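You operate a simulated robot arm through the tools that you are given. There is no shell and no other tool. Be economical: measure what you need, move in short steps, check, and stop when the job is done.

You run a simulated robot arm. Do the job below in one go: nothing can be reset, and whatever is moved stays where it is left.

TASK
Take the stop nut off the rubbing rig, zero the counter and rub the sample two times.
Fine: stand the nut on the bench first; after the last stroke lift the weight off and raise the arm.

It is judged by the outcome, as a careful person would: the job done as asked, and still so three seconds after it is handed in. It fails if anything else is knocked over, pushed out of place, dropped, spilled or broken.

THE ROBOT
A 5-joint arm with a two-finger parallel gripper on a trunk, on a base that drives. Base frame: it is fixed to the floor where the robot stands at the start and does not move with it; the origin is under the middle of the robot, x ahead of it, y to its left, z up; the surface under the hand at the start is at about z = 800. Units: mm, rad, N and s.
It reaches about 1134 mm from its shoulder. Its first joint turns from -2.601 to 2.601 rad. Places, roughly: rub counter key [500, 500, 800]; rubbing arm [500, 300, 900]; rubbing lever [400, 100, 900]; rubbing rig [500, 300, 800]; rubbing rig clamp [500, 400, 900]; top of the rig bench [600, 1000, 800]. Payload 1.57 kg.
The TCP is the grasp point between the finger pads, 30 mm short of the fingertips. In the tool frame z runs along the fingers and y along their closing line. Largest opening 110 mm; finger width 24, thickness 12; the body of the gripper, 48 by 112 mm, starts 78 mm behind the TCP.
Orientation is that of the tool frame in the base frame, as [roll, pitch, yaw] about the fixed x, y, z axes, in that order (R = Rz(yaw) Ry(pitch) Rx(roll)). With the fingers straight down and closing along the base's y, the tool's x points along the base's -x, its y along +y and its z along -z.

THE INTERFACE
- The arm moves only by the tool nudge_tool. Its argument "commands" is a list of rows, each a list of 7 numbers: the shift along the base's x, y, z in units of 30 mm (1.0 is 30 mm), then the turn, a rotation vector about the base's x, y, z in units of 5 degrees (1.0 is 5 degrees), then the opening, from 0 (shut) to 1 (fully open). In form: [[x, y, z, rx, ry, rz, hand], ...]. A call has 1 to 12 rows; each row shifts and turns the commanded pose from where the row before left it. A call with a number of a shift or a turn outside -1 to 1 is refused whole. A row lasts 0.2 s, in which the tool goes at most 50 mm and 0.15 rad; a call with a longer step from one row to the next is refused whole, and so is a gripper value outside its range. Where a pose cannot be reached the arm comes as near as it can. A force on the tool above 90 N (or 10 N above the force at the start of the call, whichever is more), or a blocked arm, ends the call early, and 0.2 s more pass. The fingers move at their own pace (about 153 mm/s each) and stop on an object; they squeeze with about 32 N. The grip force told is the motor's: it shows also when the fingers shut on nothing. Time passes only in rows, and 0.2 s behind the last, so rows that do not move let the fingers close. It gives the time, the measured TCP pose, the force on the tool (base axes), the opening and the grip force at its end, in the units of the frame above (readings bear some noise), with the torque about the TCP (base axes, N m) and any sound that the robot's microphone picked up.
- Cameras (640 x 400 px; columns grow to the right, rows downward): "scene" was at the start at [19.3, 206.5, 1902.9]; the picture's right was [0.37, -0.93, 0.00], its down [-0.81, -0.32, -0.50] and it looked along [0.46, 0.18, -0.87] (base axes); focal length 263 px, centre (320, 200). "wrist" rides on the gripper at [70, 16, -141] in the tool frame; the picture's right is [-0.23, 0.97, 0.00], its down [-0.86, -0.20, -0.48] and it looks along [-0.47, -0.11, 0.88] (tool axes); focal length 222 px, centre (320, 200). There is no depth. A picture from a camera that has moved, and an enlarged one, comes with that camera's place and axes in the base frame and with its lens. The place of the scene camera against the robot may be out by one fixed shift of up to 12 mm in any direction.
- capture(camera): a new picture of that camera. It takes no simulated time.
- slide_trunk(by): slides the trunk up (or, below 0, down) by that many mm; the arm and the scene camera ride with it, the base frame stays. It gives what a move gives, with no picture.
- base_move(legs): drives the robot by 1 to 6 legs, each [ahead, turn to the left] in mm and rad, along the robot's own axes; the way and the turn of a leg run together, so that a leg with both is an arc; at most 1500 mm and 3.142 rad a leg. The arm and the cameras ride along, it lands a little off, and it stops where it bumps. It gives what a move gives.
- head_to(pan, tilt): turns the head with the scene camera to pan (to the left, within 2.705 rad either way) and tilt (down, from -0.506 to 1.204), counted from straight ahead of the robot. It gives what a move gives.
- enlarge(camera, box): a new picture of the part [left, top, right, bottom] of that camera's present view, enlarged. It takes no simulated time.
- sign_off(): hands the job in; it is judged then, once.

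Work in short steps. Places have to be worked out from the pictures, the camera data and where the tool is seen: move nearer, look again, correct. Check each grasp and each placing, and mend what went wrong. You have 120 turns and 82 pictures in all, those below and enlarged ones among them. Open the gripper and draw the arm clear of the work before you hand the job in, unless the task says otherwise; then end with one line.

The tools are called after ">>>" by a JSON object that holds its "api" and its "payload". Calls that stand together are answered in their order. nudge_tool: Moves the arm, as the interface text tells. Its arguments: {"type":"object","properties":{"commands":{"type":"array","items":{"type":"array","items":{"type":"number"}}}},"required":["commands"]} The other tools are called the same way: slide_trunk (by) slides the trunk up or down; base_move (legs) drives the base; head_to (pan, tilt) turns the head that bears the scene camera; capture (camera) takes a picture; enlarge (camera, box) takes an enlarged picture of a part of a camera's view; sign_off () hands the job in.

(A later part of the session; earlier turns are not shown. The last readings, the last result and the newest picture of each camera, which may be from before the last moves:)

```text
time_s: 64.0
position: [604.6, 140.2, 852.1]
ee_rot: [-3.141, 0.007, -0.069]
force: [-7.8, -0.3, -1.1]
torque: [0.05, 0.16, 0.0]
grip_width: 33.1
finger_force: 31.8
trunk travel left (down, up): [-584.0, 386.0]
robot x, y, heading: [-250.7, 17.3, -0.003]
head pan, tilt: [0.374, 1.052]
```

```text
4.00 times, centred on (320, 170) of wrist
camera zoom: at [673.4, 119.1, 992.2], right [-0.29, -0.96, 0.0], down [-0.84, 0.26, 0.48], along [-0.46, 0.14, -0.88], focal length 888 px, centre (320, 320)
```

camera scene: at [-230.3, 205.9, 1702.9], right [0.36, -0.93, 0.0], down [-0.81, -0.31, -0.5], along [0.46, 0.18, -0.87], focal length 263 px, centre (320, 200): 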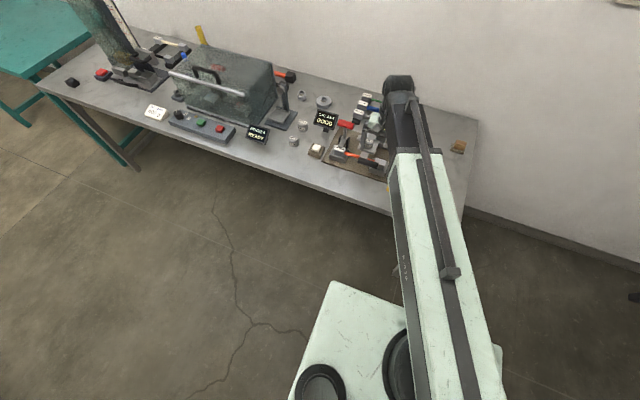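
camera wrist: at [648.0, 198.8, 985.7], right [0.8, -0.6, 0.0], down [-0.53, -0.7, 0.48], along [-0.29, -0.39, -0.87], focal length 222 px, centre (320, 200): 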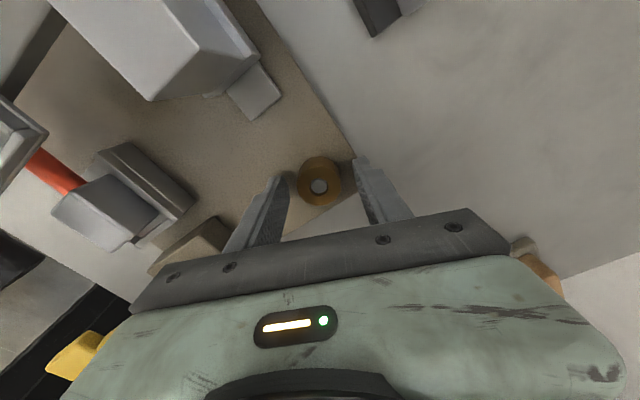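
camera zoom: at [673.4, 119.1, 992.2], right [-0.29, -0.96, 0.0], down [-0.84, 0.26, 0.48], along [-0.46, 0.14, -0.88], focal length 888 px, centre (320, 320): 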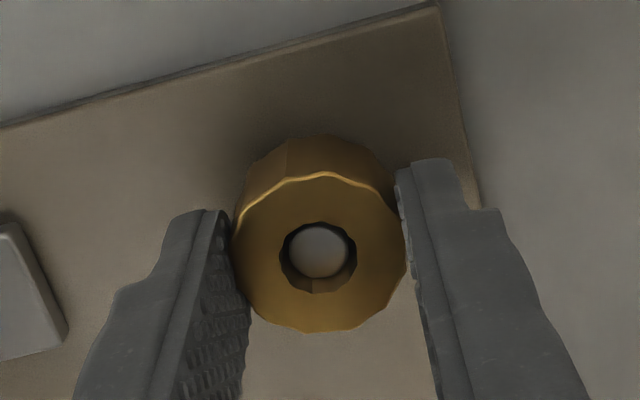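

Lifting no longer meets resistance, so the nut is free of the thread. I lift it 40 mm.

>>> {"api": "slide_trunk", "payload": {"by": 40}}

>>> {"api": "capture", "payload": {"camera": "wrist"}}

```text
time_s: 64.8
position: [605.5, 140.3, 891.8]
ee_rot: [-3.14, 0.005, -0.069]
force: [-0.1, -0.4, -0.4]
torque: [-0.03, -0.02, 0.0]
grip_width: 32.9
finger_force: 31.9
trunk travel left (down, up): [-624.0, 346.0]
robot x, y, heading: [-248.2, 17.5, 0.0]
head pan, tilt: [0.374, 1.052]
```

```text
52 pictures are left
camera wrist: at [674.2, 119.3, 1031.7], right [-0.29, -0.96, 0.0], down [-0.84, 0.26, 0.48], along [-0.46, 0.14, -0.88], focal length 222 px, centre (320, 200)
```

wrist: 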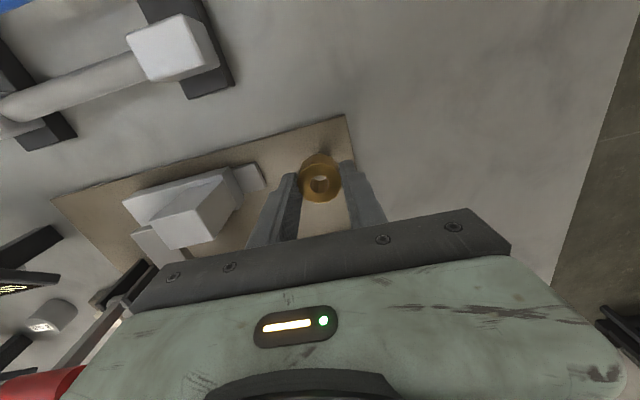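

The nut is off. I carry it to clear bench at about (620, 40), turning the wrist back as I go.

>>> {"api": "nudge_tool", "payload": {"commands": [[0.05, -0.3, 0, 0, 0, -1, 0], [0.05, -0.3, 0, 0, 0, -1, 0], [0.05, -0.3, 0, 0, 0, -1, 0], [0.05, -0.3, 0, 0, 0, -1, 0], [0.05, -0.3, 0, 0, 0, -1, 0], [0.05, -0.3, 0, 0, 0, -1, 0], [0.05, -0.3, 0, 0, 0, -1, 0], [0.05, -0.3, 0, 0, 0, -1, 0], [0.05, -0.3, 0, 0, 0, -1, 0], [0.05, -0.3, 0, 0, 0, -1, 0], [0.05, -0.3, 0, 0, 0, -1, 0], [0, 0, 0, 0, 0, -1, 0]]}}

>>> {"api": "slide_trunk", "payload": {"by": -46}}

>>> {"api": "capture", "payload": {"camera": "wrist"}}

```text
time_s: 67.4
position: [622.0, 42.6, 891.0]
ee_rot: [3.14, 0.007, -1.118]
force: [-0.4, 0.8, -0.4]
torque: [0.01, 0.01, -0.01]
grip_width: 33.2
finger_force: 32.2
trunk travel left (down, up): [-624.0, 346.0]
robot x, y, heading: [-250.3, 16.7, -0.0]
head pan, tilt: [0.374, 1.052]
```

```text
time_s: 68.3
position: [620.1, 41.6, 845.0]
ee_rot: [3.142, 0.007, -1.118]
force: [-0.1, -0.1, 0.3]
torque: [-0.03, 0.01, -0.01]
grip_width: 33.1
finger_force: 32.0
trunk travel left (down, up): [-578.0, 392.0]
robot x, y, heading: [-250.4, 16.2, 0.002]
head pan, tilt: [0.374, 1.052]
```

```text
51 pictures are left
camera wrist: at [637.4, -28.9, 985.7], right [-0.97, -0.22, 0.0], down [-0.19, 0.85, 0.48], along [-0.11, 0.47, -0.88], focal length 222 px, centre (320, 200)
```

wrist: 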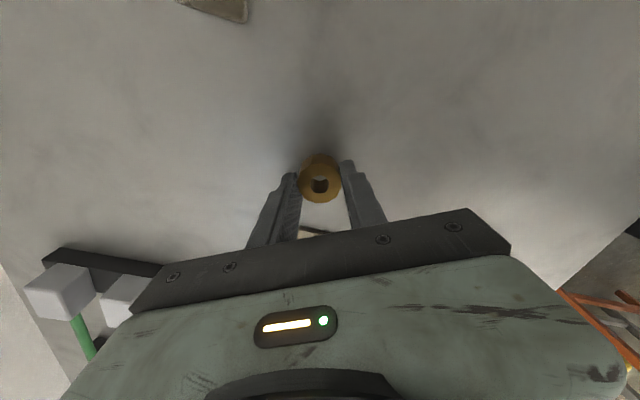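

Clear bench below. I lower in small steps until the nut touches.

>>> {"api": "slide_trunk", "payload": {"by": -7}}

>>> {"api": "slide_trunk", "payload": {"by": -2}}

>>> {"api": "slide_trunk", "payload": {"by": -2}}

```text
time_s: 68.9
position: [621.7, 42.5, 837.6]
ee_rot: [-3.141, 0.007, -1.116]
force: [0.4, -0.8, -0.7]
torque: [0.01, 0.02, 0.01]
grip_width: 33.2
finger_force: 32.1
trunk travel left (down, up): [-571.0, 399.0]
robot x, y, heading: [-251.6, 18.6, -0.004]
head pan, tilt: [0.374, 1.052]
```

```text
time_s: 69.4
position: [622.9, 42.0, 836.2]
ee_rot: [-3.141, 0.007, -1.116]
force: [-0.6, -0.2, -0.8]
torque: [-0.01, 0.03, -0.02]
grip_width: 32.9
finger_force: 31.9
trunk travel left (down, up): [-569.0, 401.0]
robot x, y, heading: [-248.4, 20.4, -0.004]
head pan, tilt: [0.374, 1.052]
```

```text
time_s: 69.9
position: [621.4, 43.0, 835.5]
ee_rot: [-3.141, 0.006, -1.117]
force: [9.1, 0.1, 21.6]
torque: [-0.04, -0.17, 0.02]
grip_width: 33.2
finger_force: 32.0
trunk travel left (down, up): [-567.0, 403.0]
robot x, y, heading: [-250.5, 15.6, -0.005]
head pan, tilt: [0.374, 1.052]
```

Contact at 22 N. I raise 1 mm to ease, open, then go up with the trunk and look.

>>> {"api": "slide_trunk", "payload": {"by": 1}}

>>> {"api": "nudge_tool", "payload": {"commands": [[0, 0, 0, 0, 0, 0, 0.45], [0, 0, 0, 0, 0, 0, 0.45], [0, 0, 0, 0, 0, 0, 0.45]]}}

>>> {"api": "slide_trunk", "payload": {"by": 145}}

>>> {"api": "capture", "payload": {"camera": "wrist"}}

```text
time_s: 70.4
position: [620.7, 41.9, 836.1]
ee_rot: [3.141, 0.006, -1.117]
force: [2.5, 0.3, 10.4]
torque: [-0.01, -0.19, 0.02]
grip_width: 33.0
finger_force: 32.1
trunk travel left (down, up): [-568.0, 402.0]
robot x, y, heading: [-246.5, 14.6, -0.001]
head pan, tilt: [0.374, 1.052]
```

```text
time_s: 71.2
position: [622.2, 42.0, 834.9]
ee_rot: [-3.141, 0.007, -1.116]
force: [0.5, -0.6, -0.8]
torque: [0.02, 0.01, -0.01]
grip_width: 49.4
finger_force: 0.1
trunk travel left (down, up): [-568.0, 402.0]
robot x, y, heading: [-248.9, 15.7, -0.003]
head pan, tilt: [0.374, 1.052]
```

```text
time_s: 72.9
position: [621.8, 42.5, 980.0]
ee_rot: [3.141, 0.004, -1.116]
force: [-0.6, -0.1, 0.5]
torque: [-0.02, 0.0, 0.02]
grip_width: 49.4
finger_force: 0.1
trunk travel left (down, up): [-713.0, 257.0]
robot x, y, heading: [-248.6, 12.2, -0.003]
head pan, tilt: [0.374, 1.052]
```

```text
50 pictures are left
camera wrist: at [637.5, -28.8, 1120.7], right [-0.97, -0.22, 0.0], down [-0.19, 0.85, 0.48], along [-0.11, 0.47, -0.88], focal length 222 px, centre (320, 200)
```

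wrist: 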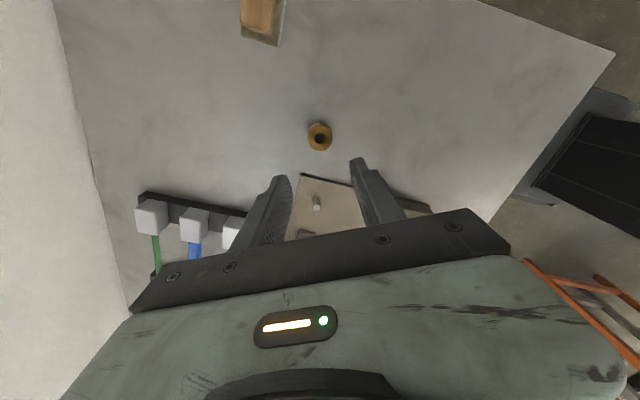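

The nut stands on the bench. Next the counter key: I raise a bit, shut the fingers and move to above about (469, 505), turning the wrist back.

>>> {"api": "slide_trunk", "payload": {"by": 50}}

>>> {"api": "nudge_tool", "payload": {"commands": [[-0.3, 0.9, 0, 0, 0, -1, 0], [-0.3, 0.9, 0, 0, 0, -1, 0], [-0.3, 0.9, 0, 0, 0, -1, 0], [-0.3, 0.9, 0, 0, 0, -1, 0], [-0.3, 0.9, 0, 0, 0, -1, 0], [-0.3, 0.9, 0, 0, 0, -1, 0], [-0.3, 0.9, 0, 0, 0, -1, 0], [-0.3, 0.9, 0, 0, 0, -1, 0], [-0.3, 0.9, 0, 0, 0, -1, 0], [-0.3, 0.9, 0, 0, 0, -1, 0], [-0.3, 0.9, 0, 0, 0, -1, 0], [-0.3, 0.9, 0, 0, 0, -1, 0]]}}

>>> {"api": "nudge_tool", "payload": {"commands": [[-0.3, 0.9, 0, 0, 0, -1, 0], [-0.3, 0.9, 0, 0, 0, -1, 0], [-0.3, 0.9, 0, 0, 0, -1, 0], [-0.3, 0.9, 0, 0, 0, -1, 0], [-0.3, 0.9, 0, 0, 0, -1, 0], [0, 0, 0, 0, 0, -1, 0], [0, 0, 0, 0, 0, -1, 0], [0, 0, 0, 0, 0, -1, 0], [0, 0, 0, 0, 0, -1, 0], [0, 0, 0, 0, 0, -1, 0], [0, 0, 0, 0, 0, -1, 0]]}}

>>> {"api": "capture", "payload": {"camera": "wrist"}}

>>> {"api": "capture", "payload": {"camera": "scene"}}

```text
time_s: 73.8
position: [623.3, 42.4, 1030.1]
ee_rot: [-3.14, 0.006, -1.116]
force: [0.4, -0.4, -0.2]
torque: [-0.03, 0.01, 0.02]
grip_width: 49.2
finger_force: 0.1
trunk travel left (down, up): [-763.0, 207.0]
robot x, y, heading: [-250.3, 16.9, -0.002]
head pan, tilt: [0.374, 1.052]
```

```text
time_s: 76.5
position: [514.2, 369.0, 1030.1]
ee_rot: [3.14, 0.007, -2.165]
force: [0.3, 0.7, 0.0]
torque: [0.01, 0.0, -0.01]
grip_width: 0.3
finger_force: 21.0
trunk travel left (down, up): [-763.0, 207.0]
robot x, y, heading: [-253.6, 17.6, -0.003]
head pan, tilt: [0.374, 1.052]
```

```text
time_s: 78.8
position: [468.6, 501.4, 1030.5]
ee_rot: [3.141, 0.007, -3.124]
force: [-0.1, -0.2, 0.4]
torque: [0.02, 0.0, 0.01]
grip_width: 0.1
finger_force: 21.4
trunk travel left (down, up): [-763.0, 207.0]
robot x, y, heading: [-248.1, 18.3, 0.002]
head pan, tilt: [0.374, 1.052]
```

```text
49 pictures are left
camera wrist: at [396.6, 516.1, 1170.8], right [0.21, 0.98, 0.0], down [0.86, -0.19, 0.48], along [0.47, -0.1, -0.88], focal length 222 px, centre (320, 200)
```

wrist: 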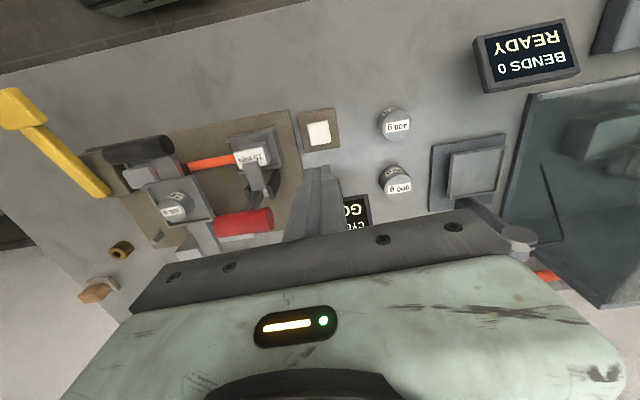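

```text
48 pictures are left
camera scene: at [-230.0, 206.1, 1725.1], right [0.36, -0.93, 0.0], down [-0.81, -0.31, -0.5], along [0.46, 0.18, -0.87], focal length 263 px, centre (320, 200)
```

scene: 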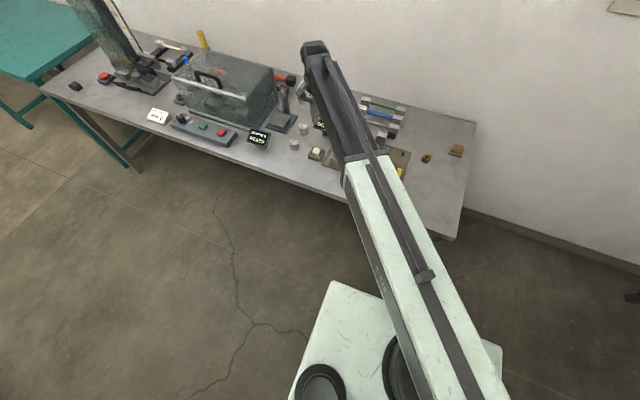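

The key is right below at (469, 500). I lower 150 mm and check before pressing.

>>> {"api": "slide_trunk", "payload": {"by": -150}}

>>> {"api": "capture", "payload": {"camera": "wrist"}}

```text
time_s: 80.6
position: [467.9, 500.4, 880.2]
ee_rot: [-3.14, 0.008, -3.125]
force: [-0.9, 0.3, -0.4]
torque: [-0.05, -0.02, -0.02]
grip_width: 0.0
finger_force: 21.2
trunk travel left (down, up): [-613.0, 357.0]
robot x, y, heading: [-251.2, 15.1, 0.002]
head pan, tilt: [0.374, 1.052]
```

```text
47 pictures are left
camera wrist: at [396.5, 516.0, 1020.8], right [0.21, 0.98, 0.0], down [0.86, -0.18, 0.48], along [0.47, -0.1, -0.88], focal length 222 px, centre (320, 200)
```

wrist: 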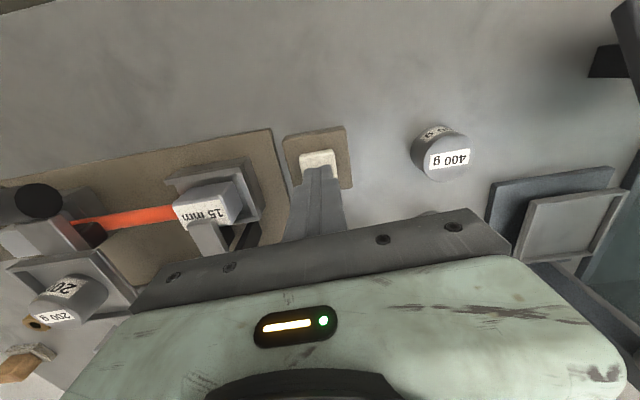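

Aligned. I shift 3 mm nearer and press down in steps.

>>> {"api": "nudge_tool", "payload": {"commands": [[-0.1, 0, 0, 0, 0, 0, 0]]}}

>>> {"api": "slide_trunk", "payload": {"by": -25}}

>>> {"api": "slide_trunk", "payload": {"by": -4}}

>>> {"api": "slide_trunk", "payload": {"by": -3}}

```text
time_s: 81.0
position: [465.1, 501.4, 880.6]
ee_rot: [-3.14, 0.007, -3.124]
force: [0.3, 0.0, 0.1]
torque: [0.01, 0.03, -0.01]
grip_width: 0.1
finger_force: 21.3
trunk travel left (down, up): [-613.0, 357.0]
robot x, y, heading: [-250.7, 17.7, -0.005]
head pan, tilt: [0.374, 1.052]
```

```text
time_s: 81.7
position: [465.8, 501.6, 856.8]
ee_rot: [3.141, 0.013, -3.124]
force: [8.8, 7.1, 27.7]
torque: [0.23, -0.16, -0.05]
grip_width: 0.1
finger_force: 21.6
trunk travel left (down, up): [-588.0, 382.0]
robot x, y, heading: [-247.8, 18.3, 0.001]
head pan, tilt: [0.374, 1.052]
heard: click
```

```text
time_s: 82.2
position: [464.2, 500.7, 854.2]
ee_rot: [3.139, 0.011, -3.124]
force: [19.0, 13.7, 52.9]
torque: [0.35, -0.29, -0.03]
grip_width: 0.0
finger_force: 21.4
trunk travel left (down, up): [-584.0, 386.0]
robot x, y, heading: [-249.3, 15.8, -0.001]
head pan, tilt: [0.374, 1.052]
```

```text
time_s: 82.8
position: [462.1, 500.9, 853.5]
ee_rot: [3.137, 0.015, -3.125]
force: [23.0, 15.9, 69.7]
torque: [0.44, -0.32, -0.03]
grip_width: 0.0
finger_force: 21.5
trunk travel left (down, up): [-581.0, 389.0]
robot x, y, heading: [-248.5, 16.4, -0.005]
head pan, tilt: [0.374, 1.052]
```

A click was heard at the first contact. I lift off well clear and read the counter.

>>> {"api": "slide_trunk", "payload": {"by": 180}}

>>> {"api": "nudge_tool", "payload": {"commands": [[0, 0, 0, 0, 0, 0, 1], [0, -0.8, 0, 0, 0, 0, 1], [0, -0.8, 0, 0, 0, 0, 1], [0, -0.8, 0, 0, 0, 0, 1], [0, -0.8, 0, 0, 0, 0, 1], [0, -0.8, 0, 0, 0, 0, 1]]}}

>>> {"api": "capture", "payload": {"camera": "wrist"}}

```text
time_s: 84.8
position: [464.2, 501.1, 1028.0]
ee_rot: [3.142, 0.007, -3.124]
force: [-0.6, 0.6, 0.2]
torque: [-0.01, -0.01, 0.0]
grip_width: 0.1
finger_force: 21.1
trunk travel left (down, up): [-761.0, 209.0]
robot x, y, heading: [-251.2, 16.3, -0.008]
head pan, tilt: [0.374, 1.052]
```

```text
time_s: 86.2
position: [462.4, 382.6, 1028.4]
ee_rot: [3.141, 0.006, -3.122]
force: [-0.1, -1.4, -0.2]
torque: [-0.02, -0.01, 0.01]
grip_width: 109.8
finger_force: 0.0
trunk travel left (down, up): [-761.0, 209.0]
robot x, y, heading: [-249.4, 14.1, 0.002]
head pan, tilt: [0.374, 1.052]
```

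```text
46 pictures are left
camera wrist: at [391.3, 398.2, 1168.8], right [0.21, 0.98, 0.0], down [0.86, -0.18, 0.48], along [0.47, -0.1, -0.88], focal length 222 px, centre (320, 200)
```

wrist: 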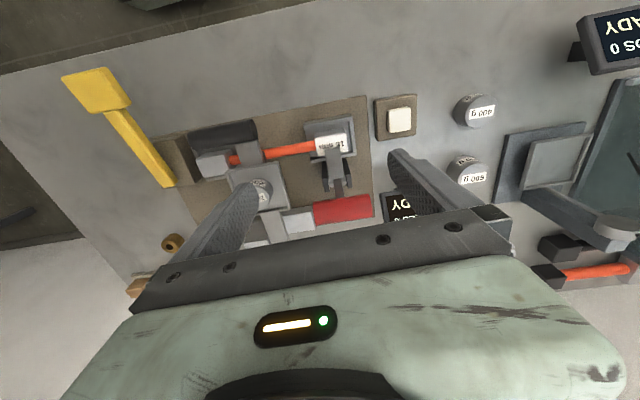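

The display ends in "DY" (READY). I check the counter and the lever from the scene camera.

>>> {"api": "capture", "payload": {"camera": "scene"}}

```text
45 pictures are left
camera scene: at [-230.1, 206.0, 1723.1], right [0.36, -0.93, 0.0], down [-0.81, -0.31, -0.5], along [0.46, 0.18, -0.87], focal length 263 px, centre (320, 200)
```

scene: 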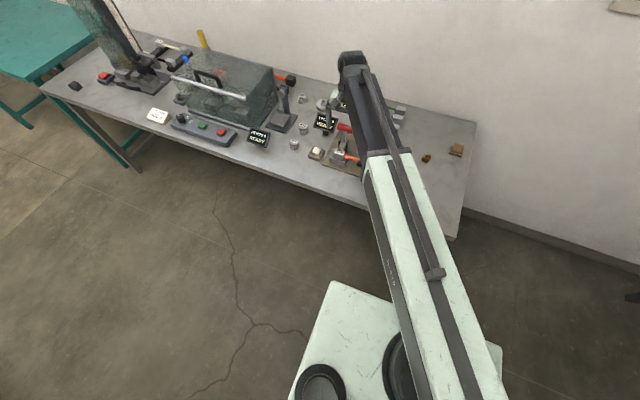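

>>> {"api": "enlarge", "payload": {"camera": "scene", "box": [290, 95, 390, 185]}}

```text
4.44 times, centred on (340, 140) of scene
camera zoom: at [-230.1, 206.0, 1723.1], right [0.36, -0.93, 0.0], down [-0.81, -0.31, -0.5], along [0.46, 0.18, -0.87], focal length 1168 px, centre (231, 467)
```

zoom: 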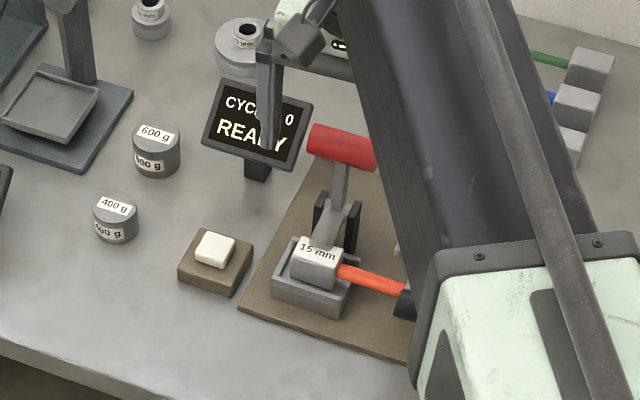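

Counter reads CYCLES 0 READY. Next I move above the yellow paddle at about (350, 144) with fingers shut.

>>> {"api": "nudge_tool", "payload": {"commands": [[-0.37, -0.8, 0, 0, 0, 0, 0], [-0.37, -0.8, 0, 0, 0, 0, 0], [-0.37, -0.8, 0, 0, 0, 0, 0], [-0.37, -0.8, 0, 0, 0, 0, 0], [-0.37, -0.8, 0, 0, 0, 0, 0], [-0.37, -0.8, 0, 0, 0, 0, 0], [-0.37, -0.8, 0, 0, 0, 0, 0], [-0.37, -0.8, 0, 0, 0, 0, 0], [-0.37, -0.8, 0, 0, 0, 0, 0], [-0.37, -0.8, 0, 0, 0, 0, 0]]}}

>>> {"api": "capture", "payload": {"camera": "wrist"}}

```text
time_s: 88.4
position: [351.9, 140.7, 1028.3]
ee_rot: [-3.141, 0.007, -3.124]
force: [-0.5, 0.8, -0.3]
torque: [-0.03, -0.01, 0.02]
grip_width: 0.0
finger_force: 21.1
out of reach, approached as far as the arm can: row 7
trunk travel left (down, up): [-761.0, 209.0]
robot x, y, heading: [-246.8, 18.0, -0.001]
head pan, tilt: [0.374, 1.052]
```

```text
43 pictures are left
camera wrist: at [281.3, 155.5, 1168.9], right [0.21, 0.98, 0.0], down [0.86, -0.18, 0.48], along [0.47, -0.1, -0.88], focal length 222 px, centre (320, 200)
```

wrist: 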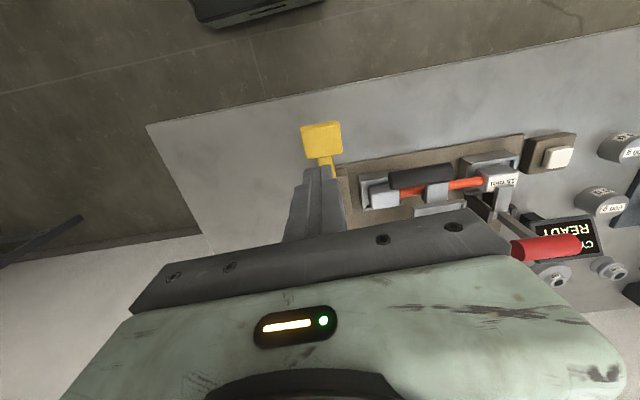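

The paddle is just under the fingers at (347, 144). I fine-align, lower 100 mm, and check.

>>> {"api": "nudge_tool", "payload": {"commands": [[-0.12, 0.1, 0, 0, 0, 0, 0]]}}

>>> {"api": "slide_trunk", "payload": {"by": -100}}

>>> {"api": "capture", "payload": {"camera": "wrist"}}

```text
time_s: 88.8
position: [349.7, 143.3, 1028.1]
ee_rot: [3.141, 0.008, -3.122]
force: [0.2, -0.2, -0.2]
torque: [-0.03, -0.02, 0.0]
grip_width: 0.0
finger_force: 21.1
trunk travel left (down, up): [-761.0, 209.0]
robot x, y, heading: [-251.5, 14.2, -0.003]
head pan, tilt: [0.374, 1.052]
```

```text
time_s: 90.1
position: [350.0, 143.8, 928.3]
ee_rot: [-3.14, 0.007, -3.125]
force: [-0.1, 0.2, 0.7]
torque: [0.02, 0.03, -0.01]
grip_width: 0.2
finger_force: 21.7
trunk travel left (down, up): [-661.0, 309.0]
robot x, y, heading: [-249.4, 13.3, -0.002]
head pan, tilt: [0.374, 1.052]
```

```text
42 pictures are left
camera wrist: at [278.5, 158.6, 1068.9], right [0.21, 0.98, 0.0], down [0.86, -0.18, 0.48], along [0.47, -0.1, -0.88], focal length 222 px, centre (320, 200)
```

wrist: 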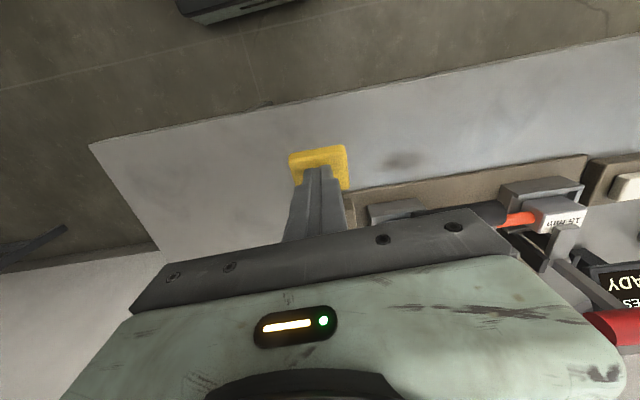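

The fingertips are just above the paddle. I push down 18 mm and read the force.

>>> {"api": "slide_trunk", "payload": {"by": -18}}

>>> {"api": "slide_trunk", "payload": {"by": -10}}

>>> {"api": "capture", "payload": {"camera": "wrist"}}

```text
time_s: 90.7
position: [351.1, 143.8, 910.2]
ee_rot: [3.141, 0.008, -3.124]
force: [-0.7, 0.3, 2.4]
torque: [0.02, 0.0, 0.03]
grip_width: 0.0
finger_force: 21.4
trunk travel left (down, up): [-643.0, 327.0]
robot x, y, heading: [-249.4, 16.6, -0.005]
head pan, tilt: [0.374, 1.052]
```

```text
time_s: 91.3
position: [349.9, 143.7, 900.9]
ee_rot: [-3.141, 0.008, -3.125]
force: [0.1, 0.1, 2.1]
torque: [0.02, 0.04, -0.03]
grip_width: 0.0
finger_force: 21.5
trunk travel left (down, up): [-633.0, 337.0]
robot x, y, heading: [-247.5, 13.9, -0.008]
head pan, tilt: [0.374, 1.052]
```

```text
41 pictures are left
camera wrist: at [278.4, 158.6, 1040.9], right [0.21, 0.98, 0.0], down [0.86, -0.18, 0.48], along [0.47, -0.1, -0.87], focal length 222 px, centre (320, 200)
```

wrist: 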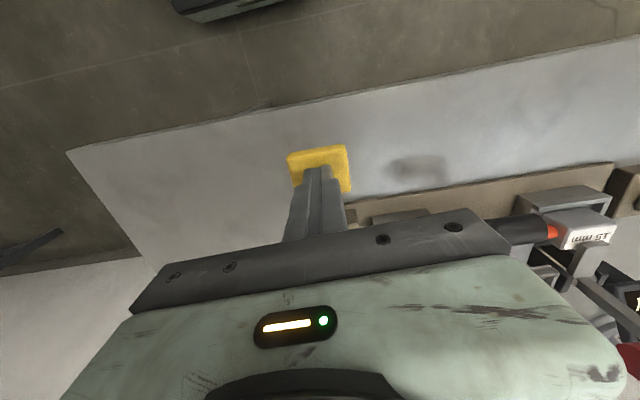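

The paddle yields at about 2 N, so pressing down is the stroke. I continue in 12 mm steps, listening for the count.

>>> {"api": "slide_trunk", "payload": {"by": -12}}

>>> {"api": "slide_trunk", "payload": {"by": -12}}

>>> {"api": "capture", "payload": {"camera": "wrist"}}

```text
time_s: 91.9
position: [349.7, 145.2, 887.6]
ee_rot: [3.141, 0.006, -3.124]
force: [-1.5, -0.2, 3.6]
torque: [-0.01, 0.0, 0.03]
grip_width: 0.2
finger_force: 21.8
trunk travel left (down, up): [-621.0, 349.0]
robot x, y, heading: [-247.1, 13.7, -0.005]
head pan, tilt: [0.374, 1.052]
```

```text
time_s: 92.5
position: [349.5, 143.1, 876.7]
ee_rot: [3.141, 0.007, -3.123]
force: [-1.1, 0.4, 4.4]
torque: [-0.01, -0.04, -0.01]
grip_width: 0.2
finger_force: 21.1
trunk travel left (down, up): [-609.0, 361.0]
robot x, y, heading: [-249.8, 17.9, -0.005]
head pan, tilt: [0.374, 1.052]
```

```text
40 pictures are left
camera wrist: at [278.2, 158.6, 1017.0], right [0.21, 0.98, 0.0], down [0.86, -0.18, 0.48], along [0.47, -0.1, -0.87], focal length 222 px, centre (320, 200)
```

wrist: 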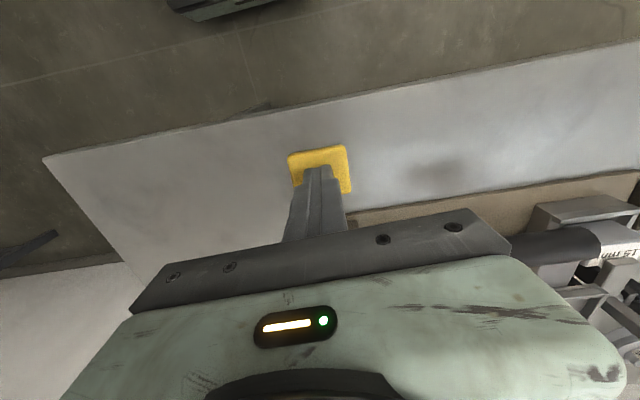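

>>> {"api": "slide_trunk", "payload": {"by": -10}}

>>> {"api": "slide_trunk", "payload": {"by": -8}}

>>> {"api": "capture", "payload": {"camera": "wrist"}}

```text
time_s: 93.1
position: [349.4, 143.8, 867.6]
ee_rot: [3.139, 0.011, -3.124]
force: [12.4, 3.2, 55.6]
torque: [0.04, -1.06, 0.03]
grip_width: 0.0
finger_force: 21.6
trunk travel left (down, up): [-599.0, 371.0]
robot x, y, heading: [-247.4, 19.7, -0.003]
head pan, tilt: [0.374, 1.052]
```

```text
time_s: 93.5
position: [349.0, 144.7, 867.7]
ee_rot: [3.141, 0.018, -3.122]
force: [-1.6, -0.6, 71.9]
torque: [0.03, -0.87, -0.2]
grip_width: 0.1
finger_force: 20.7
trunk travel left (down, up): [-598.0, 372.0]
robot x, y, heading: [-250.0, 17.6, -0.001]
head pan, tilt: [0.374, 1.052]
stopped: the force on the tool passed its limit at 109 N (the readings are from after the stop); the commanded pose is now the measured one
```

```text
39 pictures are left
camera wrist: at [275.8, 158.1, 1007.6], right [0.21, 0.98, 0.01], down [0.85, -0.18, 0.49], along [0.48, -0.1, -0.87], focal length 222 px, centre (320, 200)
```

wrist: 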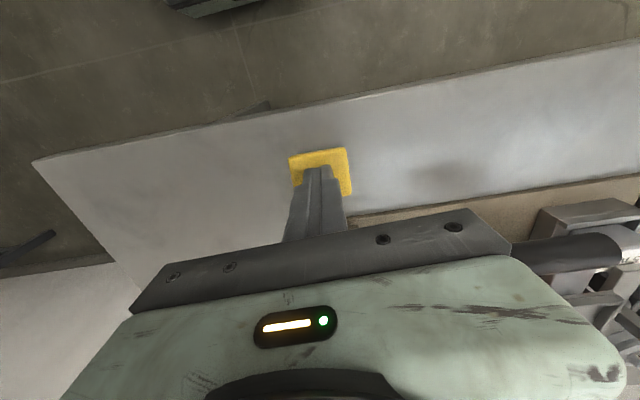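

That is the bottom stop (TCP ≈ 868). I let the lever come back up and look at the counter.

>>> {"api": "slide_trunk", "payload": {"by": 75}}

>>> {"api": "enlarge", "payload": {"camera": "wrist", "box": [440, 100, 640, 260]}}

>>> {"api": "enlarge", "payload": {"camera": "scene", "box": [290, 95, 410, 205]}}

```text
time_s: 94.6
position: [353.4, 144.5, 939.4]
ee_rot: [3.138, 0.012, -3.124]
force: [0.5, 0.0, 0.1]
torque: [-0.02, -0.04, -0.01]
grip_width: 0.0
finger_force: 21.2
trunk travel left (down, up): [-673.0, 297.0]
robot x, y, heading: [-248.5, 16.9, -0.001]
head pan, tilt: [0.374, 1.052]
```

```text
2.50 times, centred on (540, 180) of wrist
camera zoom: at [279.8, 158.9, 1079.6], right [0.21, 0.98, 0.0], down [0.85, -0.18, 0.49], along [0.48, -0.1, -0.87], focal length 555 px, centre (-230, 250)
```

zoom: 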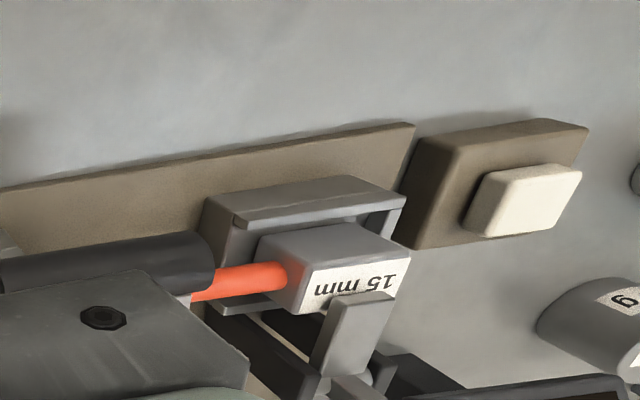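

```text
3.64 times, centred on (350, 150) of scene
camera zoom: at [-229.9, 206.1, 1634.4], right [0.36, -0.93, 0.0], down [-0.81, -0.31, -0.5], along [0.46, 0.18, -0.87], focal length 956 px, centre (211, 382)
```

zoom: 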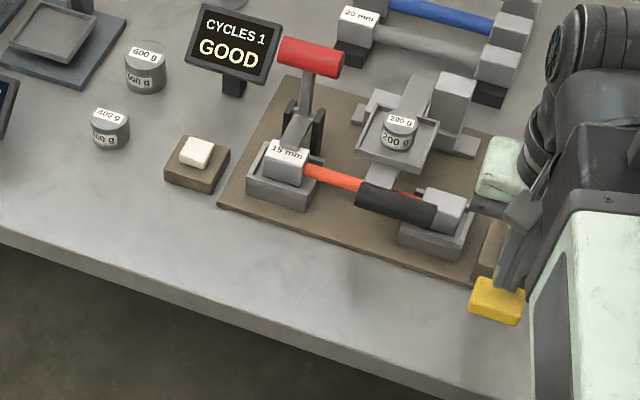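

CYCLES 1 GOOD. Now the second stroke with the same travel.

>>> {"api": "slide_trunk", "payload": {"by": -62}}

>>> {"api": "slide_trunk", "payload": {"by": -9}}

>>> {"api": "slide_trunk", "payload": {"by": 75}}

>>> {"api": "enlarge", "payload": {"camera": "scene", "box": [290, 95, 410, 205]}}

```text
time_s: 95.6
position: [350.9, 144.0, 878.9]
ee_rot: [3.14, 0.014, -3.122]
force: [-1.4, 0.8, 4.4]
torque: [0.01, 0.04, 0.01]
grip_width: 0.2
finger_force: 21.0
trunk travel left (down, up): [-611.0, 359.0]
robot x, y, heading: [-251.7, 16.9, -0.009]
head pan, tilt: [0.374, 1.052]
```

```text
time_s: 96.2
position: [353.5, 144.6, 870.1]
ee_rot: [3.139, 0.016, -3.123]
force: [7.0, 1.2, 34.8]
torque: [0.04, -0.63, 0.1]
grip_width: 0.0
finger_force: 21.2
trunk travel left (down, up): [-602.0, 368.0]
robot x, y, heading: [-252.4, 17.3, -0.006]
head pan, tilt: [0.374, 1.052]
```

```text
time_s: 97.3
position: [351.9, 144.2, 944.4]
ee_rot: [3.139, 0.01, -3.124]
force: [-0.2, -0.4, 0.9]
torque: [0.01, -0.01, 0.03]
grip_width: 0.0
finger_force: 21.1
trunk travel left (down, up): [-677.0, 293.0]
robot x, y, heading: [-249.0, 20.5, -0.003]
head pan, tilt: [0.374, 1.052]
```

```text
3.64 times, centred on (350, 150) of scene
camera zoom: at [-229.9, 206.1, 1638.4], right [0.36, -0.93, 0.0], down [-0.81, -0.31, -0.5], along [0.46, 0.18, -0.87], focal length 956 px, centre (211, 382)
```

zoom: 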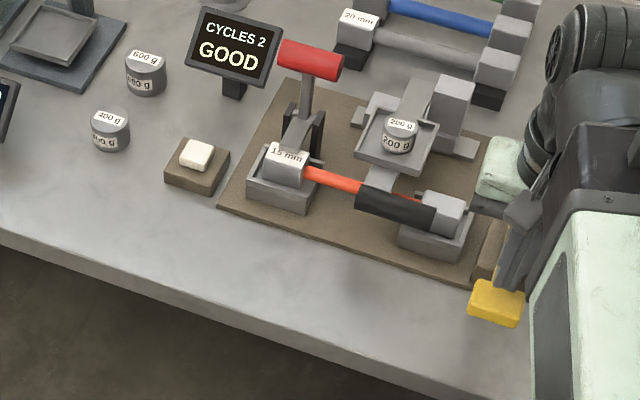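

CYCLES 2 GOOD. Next the weight: I raise and move above it at about (509, 291), opening the fingers.

>>> {"api": "slide_trunk", "payload": {"by": 95}}

>>> {"api": "nudge_tool", "payload": {"commands": [[0.85, 0.8, 0, 0, 0, 0, 0.6], [0.85, 0.8, 0, 0, 0, 0, 0.6], [0.85, 0.8, 0, 0, 0, 0, 0.6], [0.85, 0.8, 0, 0, 0, 0, 0.6], [0.85, 0.8, 0, 0, 0, 0, 0.6], [0.85, 0.8, 0, 0, 0, 0, 0.6], [0, 0, 0, 0, 0, 0, 0.6]]}}

>>> {"api": "capture", "payload": {"camera": "wrist"}}

```text
time_s: 98.6
position: [352.2, 144.7, 1038.2]
ee_rot: [3.139, 0.011, -3.125]
force: [-0.1, -0.1, 0.1]
torque: [-0.04, -0.03, -0.01]
grip_width: 0.0
finger_force: 21.5
trunk travel left (down, up): [-772.0, 198.0]
robot x, y, heading: [-249.3, 22.0, -0.004]
head pan, tilt: [0.374, 1.052]
```

```text
time_s: 100.2
position: [506.1, 288.2, 1038.4]
ee_rot: [3.141, 0.011, -3.123]
force: [0.1, 1.1, 0.2]
torque: [0.02, 0.01, 0.02]
grip_width: 65.9
finger_force: 0.0
trunk travel left (down, up): [-772.0, 198.0]
robot x, y, heading: [-251.0, 19.4, 0.0]
head pan, tilt: [0.374, 1.052]
```

```text
35 pictures are left
camera wrist: at [432.7, 302.4, 1178.6], right [0.21, 0.98, 0.0], down [0.85, -0.18, 0.49], along [0.48, -0.1, -0.87], focal length 222 px, centre (320, 200)
```

wrist: 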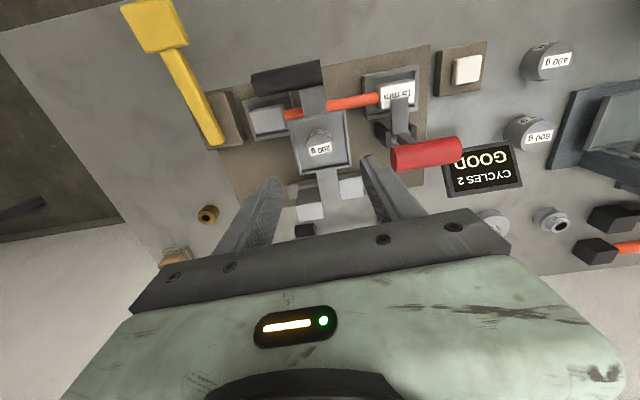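

The weight is under the TCP. I lower 85 mm and measure its height.

>>> {"api": "slide_trunk", "payload": {"by": -85}}

>>> {"api": "enlarge", "payload": {"camera": "wrist", "box": [200, 60, 460, 230]}}

```text
time_s: 101.4
position: [505.7, 287.4, 953.4]
ee_rot: [3.139, 0.013, -3.124]
force: [0.1, 0.6, -0.1]
torque: [0.01, -0.02, -0.03]
grip_width: 66.1
finger_force: 0.0
trunk travel left (down, up): [-687.0, 283.0]
robot x, y, heading: [-251.0, 17.3, -0.005]
head pan, tilt: [0.374, 1.052]
```

```text
2.35 times, centred on (330, 145) of wrist
camera zoom: at [432.5, 302.1, 1093.7], right [0.21, 0.98, 0.0], down [0.85, -0.18, 0.49], along [0.48, -0.1, -0.87], focal length 523 px, centre (296, 329)
```

zoom: 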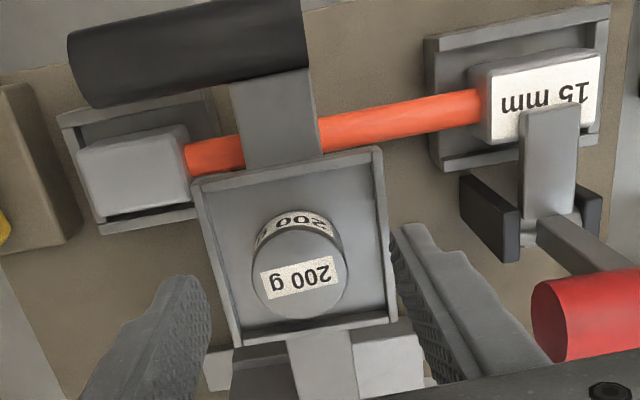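

The weight (≈35 mm wide) stands in a rimmed pan about 74 mm wide; its top is near z 915–930. I narrow the opening to 48 mm and lower gradually, to grip the upper part only.

>>> {"api": "nudge_tool", "payload": {"commands": [[0.05, 0.02, 0, 0, 0, 0, 0.44], [0, 0, 0, 0, 0, 0, 0.44]]}}

>>> {"api": "slide_trunk", "payload": {"by": -13}}

>>> {"api": "enlarge", "payload": {"camera": "wrist", "box": [200, 60, 460, 230]}}

```text
time_s: 102.0
position: [507.0, 288.8, 952.7]
ee_rot: [3.141, 0.012, -3.125]
force: [-0.1, 0.0, 0.2]
torque: [-0.02, 0.01, -0.01]
grip_width: 48.2
finger_force: 0.1
trunk travel left (down, up): [-687.0, 283.0]
robot x, y, heading: [-251.1, 13.6, -0.001]
head pan, tilt: [0.374, 1.052]
```

```text
time_s: 102.6
position: [506.8, 288.8, 941.5]
ee_rot: [3.14, 0.014, -3.124]
force: [0.4, -0.3, -0.5]
torque: [0.01, 0.01, -0.02]
grip_width: 48.4
finger_force: 0.0
trunk travel left (down, up): [-674.0, 296.0]
robot x, y, heading: [-248.8, 12.5, -0.001]
head pan, tilt: [0.374, 1.052]
```

```text
2.35 times, centred on (330, 145) of wrist
camera zoom: at [434.1, 303.1, 1080.6], right [0.21, 0.98, 0.0], down [0.85, -0.18, 0.49], along [0.48, -0.1, -0.87], focal length 523 px, centre (296, 329)
```

zoom: 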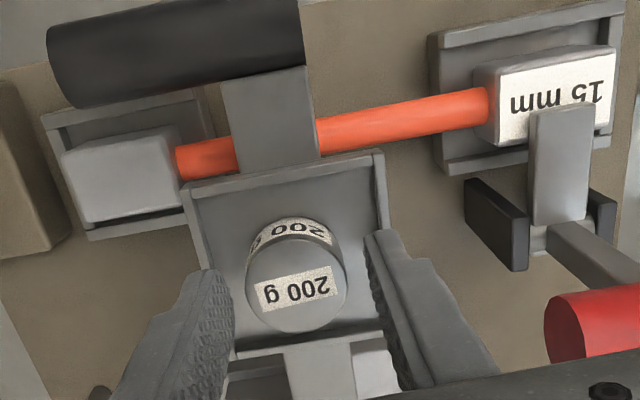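

The tips are about level with the weight's top. I lower 11 mm more and check the force.

>>> {"api": "slide_trunk", "payload": {"by": -6}}

>>> {"api": "slide_trunk", "payload": {"by": -6}}

>>> {"api": "enlarge", "payload": {"camera": "wrist", "box": [200, 60, 460, 230]}}

```text
time_s: 103.2
position: [507.4, 287.9, 934.0]
ee_rot: [3.138, 0.011, -3.125]
force: [1.0, 0.6, 0.4]
torque: [0.0, 0.0, -0.01]
grip_width: 48.4
finger_force: 0.1
trunk travel left (down, up): [-668.0, 302.0]
robot x, y, heading: [-249.7, 15.1, -0.003]
head pan, tilt: [0.374, 1.052]
```

```text
time_s: 103.7
position: [505.2, 288.9, 929.1]
ee_rot: [3.14, 0.013, -3.123]
force: [3.9, 1.6, 7.3]
torque: [-0.17, -0.02, 0.06]
grip_width: 48.3
finger_force: 0.1
trunk travel left (down, up): [-662.0, 308.0]
robot x, y, heading: [-249.3, 18.0, -0.008]
head pan, tilt: [0.374, 1.052]
```

```text
2.35 times, centred on (330, 145) of wrist
camera zoom: at [434.0, 303.1, 1069.0], right [0.21, 0.98, 0.0], down [0.85, -0.18, 0.49], along [0.48, -0.1, -0.87], focal length 523 px, centre (296, 329)
```

zoom: 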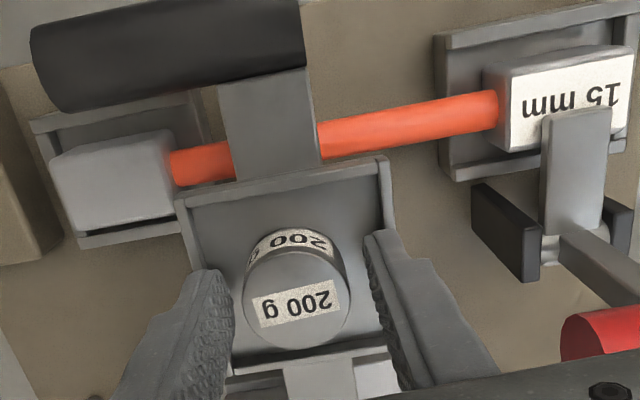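

A light touch (7 N), probably the rim. I back up 2 mm and close on the weight.

>>> {"api": "slide_trunk", "payload": {"by": 2}}

>>> {"api": "nudge_tool", "payload": {"commands": [[0, 0, 0, 0, 0, 0, 0.3], [0, 0, 0, 0, 0, 0, 0], [0, 0, 0, 0, 0, 0, 0], [0, 0, 0, 0, 0, 0, 0]]}}

>>> {"api": "enlarge", "payload": {"camera": "wrist", "box": [200, 60, 460, 230]}}

```text
time_s: 104.2
position: [506.5, 289.2, 931.3]
ee_rot: [3.14, 0.011, -3.124]
force: [0.4, 0.0, -0.2]
torque: [-0.01, 0.05, 0.0]
grip_width: 48.4
finger_force: 0.1
trunk travel left (down, up): [-664.0, 306.0]
robot x, y, heading: [-253.6, 18.2, -0.006]
head pan, tilt: [0.374, 1.052]
```

```text
time_s: 105.2
position: [506.1, 286.7, 930.2]
ee_rot: [3.14, 0.012, -3.124]
force: [-0.5, 0.5, 0.4]
torque: [-0.01, -0.01, 0.01]
grip_width: 34.7
finger_force: 32.0
trunk travel left (down, up): [-664.0, 306.0]
robot x, y, heading: [-250.0, 16.0, -0.003]
head pan, tilt: [0.374, 1.052]
```

```text
2.35 times, centred on (330, 145) of wrist
camera zoom: at [434.2, 303.1, 1070.7], right [0.21, 0.98, 0.0], down [0.85, -0.18, 0.49], along [0.48, -0.1, -0.87], focal length 523 px, centre (296, 329)
```

zoom: 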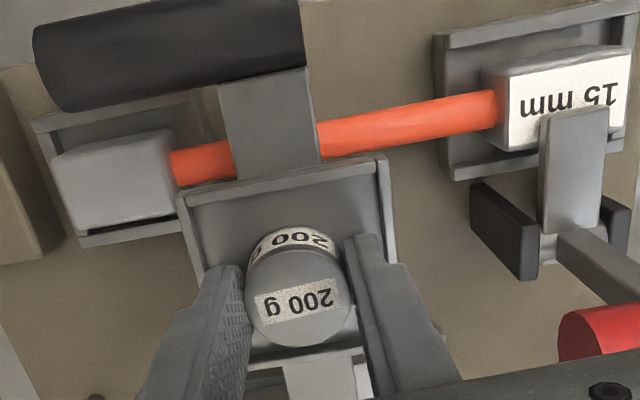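

Gripped at 34.7 mm. I lift 80 mm and carry it over to clear bench at (545, 40).

>>> {"api": "slide_trunk", "payload": {"by": 80}}

>>> {"api": "nudge_tool", "payload": {"commands": [[0.12, -0.75, 0, 0, 0, 0, 0], [0.12, -0.75, 0, 0, 0, 0, 0], [0.12, -0.75, 0, 0, 0, 0, 0], [0.12, -0.75, 0, 0, 0, 0, 0], [0.12, -0.75, 0, 0, 0, 0, 0], [0.12, -0.75, 0, 0, 0, 0, 0], [0.12, -0.75, 0, 0, 0, 0, 0], [0.12, -0.75, 0, 0, 0, 0, 0], [0.12, -0.75, 0, 0, 0, 0, 0], [0.12, -0.75, 0, 0, 0, 0, 0], [0.12, -0.75, 0, 0, 0, 0, 0]]}}

>>> {"api": "capture", "payload": {"camera": "wrist"}}

```text
time_s: 106.4
position: [506.6, 287.9, 1010.3]
ee_rot: [3.14, 0.012, -3.123]
force: [-0.9, -0.1, -1.6]
torque: [0.02, 0.01, 0.03]
grip_width: 35.0
finger_force: 32.2
trunk travel left (down, up): [-744.0, 226.0]
robot x, y, heading: [-250.2, 15.7, -0.002]
head pan, tilt: [0.374, 1.052]
```

```text
time_s: 108.8
position: [545.1, 39.8, 1010.5]
ee_rot: [3.139, 0.012, -3.124]
force: [-0.3, 0.1, -1.6]
torque: [0.0, 0.0, -0.02]
grip_width: 34.7
finger_force: 32.1
trunk travel left (down, up): [-744.0, 226.0]
robot x, y, heading: [-248.6, 14.5, -0.005]
head pan, tilt: [0.374, 1.052]
```

```text
30 pictures are left
camera wrist: at [472.8, 54.0, 1150.5], right [0.21, 0.98, 0.0], down [0.85, -0.18, 0.49], along [0.48, -0.1, -0.87], focal length 222 px, centre (320, 200)
```

wrist: 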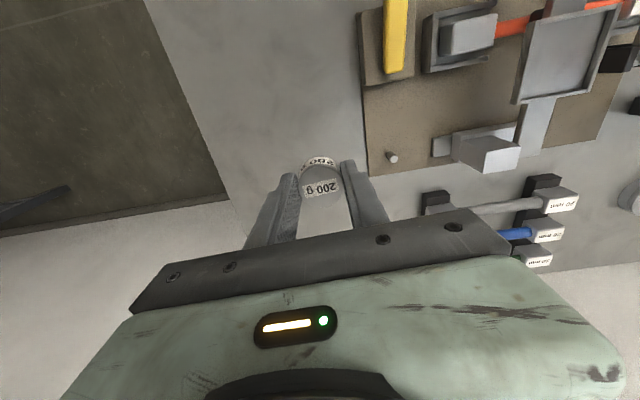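

Weight held (1.6 N load), clear bench below. I lower in stages to the bench.

>>> {"api": "slide_trunk", "payload": {"by": -145}}

>>> {"api": "slide_trunk", "payload": {"by": -4}}

>>> {"api": "slide_trunk", "payload": {"by": -4}}

```text
time_s: 110.5
position: [545.6, 39.9, 865.1]
ee_rot: [3.139, 0.013, -3.125]
force: [-1.1, -0.1, -1.3]
torque: [0.02, 0.01, -0.01]
grip_width: 35.0
finger_force: 32.5
trunk travel left (down, up): [-599.0, 371.0]
robot x, y, heading: [-250.3, 14.7, -0.005]
head pan, tilt: [0.374, 1.052]
```

```text
time_s: 111.0
position: [544.4, 38.7, 862.2]
ee_rot: [3.141, 0.013, -3.124]
force: [-0.8, -0.1, -1.4]
torque: [-0.01, 0.01, -0.01]
grip_width: 34.8
finger_force: 31.7
trunk travel left (down, up): [-595.0, 375.0]
robot x, y, heading: [-248.5, 15.7, -0.0]
head pan, tilt: [0.374, 1.052]
```

```text
time_s: 111.6
position: [545.3, 39.0, 857.6]
ee_rot: [3.14, 0.012, -3.124]
force: [0.1, -1.1, -2.2]
torque: [0.01, 0.0, 0.03]
grip_width: 35.2
finger_force: 32.3
trunk travel left (down, up): [-591.0, 379.0]
robot x, y, heading: [-250.7, 20.9, -0.007]
head pan, tilt: [0.374, 1.052]
```

>>> {"api": "slide_trunk", "payload": {"by": -3}}

>>> {"api": "slide_trunk", "payload": {"by": -3}}

>>> {"api": "slide_trunk", "payload": {"by": -2}}

```text
time_s: 112.1
position: [545.2, 39.1, 854.4]
ee_rot: [3.14, 0.014, -3.123]
force: [0.2, 0.1, -1.5]
torque: [0.0, -0.03, -0.01]
grip_width: 34.8
finger_force: 31.9
trunk travel left (down, up): [-588.0, 382.0]
robot x, y, heading: [-253.8, 14.6, -0.002]
head pan, tilt: [0.374, 1.052]
```

```text
time_s: 112.6
position: [545.2, 40.0, 850.1]
ee_rot: [3.139, 0.011, -3.124]
force: [1.0, 0.4, -1.0]
torque: [-0.02, 0.0, 0.01]
grip_width: 34.9
finger_force: 32.1
trunk travel left (down, up): [-585.0, 385.0]
robot x, y, heading: [-247.2, 20.0, -0.008]
head pan, tilt: [0.374, 1.052]
```

```text
time_s: 113.1
position: [545.2, 40.3, 850.0]
ee_rot: [3.14, 0.011, -3.123]
force: [-0.4, -0.2, -1.6]
torque: [-0.01, 0.03, -0.04]
grip_width: 34.9
finger_force: 32.4
trunk travel left (down, up): [-583.0, 387.0]
robot x, y, heading: [-247.7, 15.1, -0.002]
head pan, tilt: [0.374, 1.052]
```

No contact yet; I keep lowering by small steps.

>>> {"api": "slide_trunk", "payload": {"by": -2}}

>>> {"api": "slide_trunk", "payload": {"by": -2}}

>>> {"api": "slide_trunk", "payload": {"by": -2}}

>>> {"api": "enlarge", "payload": {"camera": "wrist", "box": [240, 100, 400, 220]}}

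```text
time_s: 113.7
position: [545.2, 40.1, 846.4]
ee_rot: [3.14, 0.013, -3.124]
force: [-1.1, 1.0, -1.7]
torque: [-0.04, 0.03, 0.01]
grip_width: 35.2
finger_force: 32.1
trunk travel left (down, up): [-581.0, 389.0]
robot x, y, heading: [-252.2, 17.8, -0.007]
head pan, tilt: [0.374, 1.052]
```

```text
time_s: 114.2
position: [545.9, 39.2, 845.7]
ee_rot: [3.139, 0.012, -3.124]
force: [0.9, 0.0, -2.3]
torque: [0.0, 0.01, -0.01]
grip_width: 35.0
finger_force: 32.1
trunk travel left (down, up): [-579.0, 391.0]
robot x, y, heading: [-249.1, 18.8, 0.002]
head pan, tilt: [0.374, 1.052]
```

```text
time_s: 114.7
position: [545.8, 39.1, 844.8]
ee_rot: [3.14, 0.013, -3.124]
force: [-0.6, 0.5, -2.2]
torque: [0.02, -0.03, 0.01]
grip_width: 34.7
finger_force: 31.7
trunk travel left (down, up): [-577.0, 393.0]
robot x, y, heading: [-249.1, 15.1, -0.005]
head pan, tilt: [0.374, 1.052]
```

```text
3.33 times, centred on (320, 160) of wrist
camera zoom: at [472.7, 54.3, 983.5], right [0.21, 0.98, 0.0], down [0.85, -0.18, 0.49], along [0.48, -0.1, -0.87], focal length 740 px, centre (320, 333)
```

zoom: 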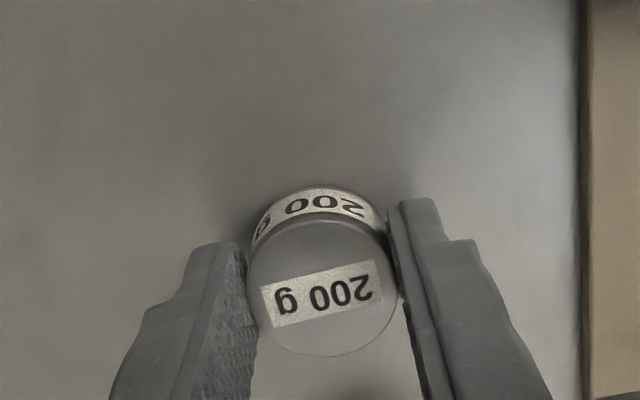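

>>> {"api": "slide_trunk", "payload": {"by": -2}}

>>> {"api": "slide_trunk", "payload": {"by": -2}}

>>> {"api": "slide_trunk", "payload": {"by": -2}}

```text
time_s: 115.2
position: [546.1, 40.8, 841.7]
ee_rot: [3.139, 0.012, -3.124]
force: [0.2, 0.1, -2.0]
torque: [0.05, 0.0, -0.01]
grip_width: 35.0
finger_force: 32.3
trunk travel left (down, up): [-575.0, 395.0]
robot x, y, heading: [-249.1, 17.9, -0.007]
head pan, tilt: [0.374, 1.052]
```

```text
time_s: 115.7
position: [545.2, 40.7, 838.9]
ee_rot: [3.139, 0.013, -3.124]
force: [0.8, 0.2, -2.7]
torque: [-0.01, 0.01, 0.04]
grip_width: 35.1
finger_force: 31.5
trunk travel left (down, up): [-573.0, 397.0]
robot x, y, heading: [-251.6, 18.2, -0.007]
head pan, tilt: [0.374, 1.052]
```

```text
time_s: 116.2
position: [544.6, 38.8, 839.1]
ee_rot: [3.141, 0.016, -3.121]
force: [6.6, 0.6, 18.3]
torque: [-0.14, -0.17, 0.1]
grip_width: 35.0
finger_force: 31.8
trunk travel left (down, up): [-571.0, 399.0]
robot x, y, heading: [-249.4, 18.0, -0.002]
head pan, tilt: [0.374, 1.052]
```

Contact (18 N). I ease 1 mm, open, rise and check.

>>> {"api": "slide_trunk", "payload": {"by": 1}}

>>> {"api": "nudge_tool", "payload": {"commands": [[0, 0, 0, 0, 0, 0, 0.5], [0, 0, 0, 0, 0, 0, 0.5], [0, 0, 0, 0, 0, 0, 0.5]]}}

>>> {"api": "slide_trunk", "payload": {"by": 190}}

>>> {"api": "capture", "payload": {"camera": "wrist"}}

```text
time_s: 116.8
position: [544.1, 39.9, 839.0]
ee_rot: [3.141, 0.013, -3.124]
force: [0.9, 0.8, 5.2]
torque: [-0.05, -0.11, 0.02]
grip_width: 34.7
finger_force: 31.9
trunk travel left (down, up): [-572.0, 398.0]
robot x, y, heading: [-252.0, 18.7, -0.003]
head pan, tilt: [0.374, 1.052]
```

```text
time_s: 117.6
position: [546.0, 39.8, 838.0]
ee_rot: [3.14, 0.014, -3.124]
force: [0.2, -0.3, -0.1]
torque: [0.02, -0.01, -0.01]
grip_width: 55.0
finger_force: 0.0
trunk travel left (down, up): [-572.0, 398.0]
robot x, y, heading: [-250.8, 17.3, -0.003]
head pan, tilt: [0.374, 1.052]
```

```text
time_s: 119.6
position: [545.0, 39.5, 1028.3]
ee_rot: [3.14, 0.013, -3.125]
force: [-0.1, 0.6, 0.2]
torque: [-0.02, -0.01, 0.01]
grip_width: 55.1
finger_force: 0.1
trunk travel left (down, up): [-762.0, 208.0]
robot x, y, heading: [-252.5, 14.5, -0.004]
head pan, tilt: [0.374, 1.052]
```

```text
28 pictures are left
camera wrist: at [472.7, 54.3, 1168.6], right [0.21, 0.98, 0.0], down [0.85, -0.18, 0.49], along [0.48, -0.1, -0.87], focal length 222 px, centre (320, 200)
```

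wrist: 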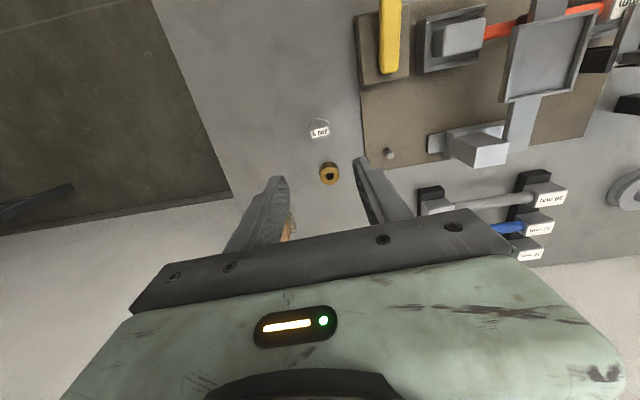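

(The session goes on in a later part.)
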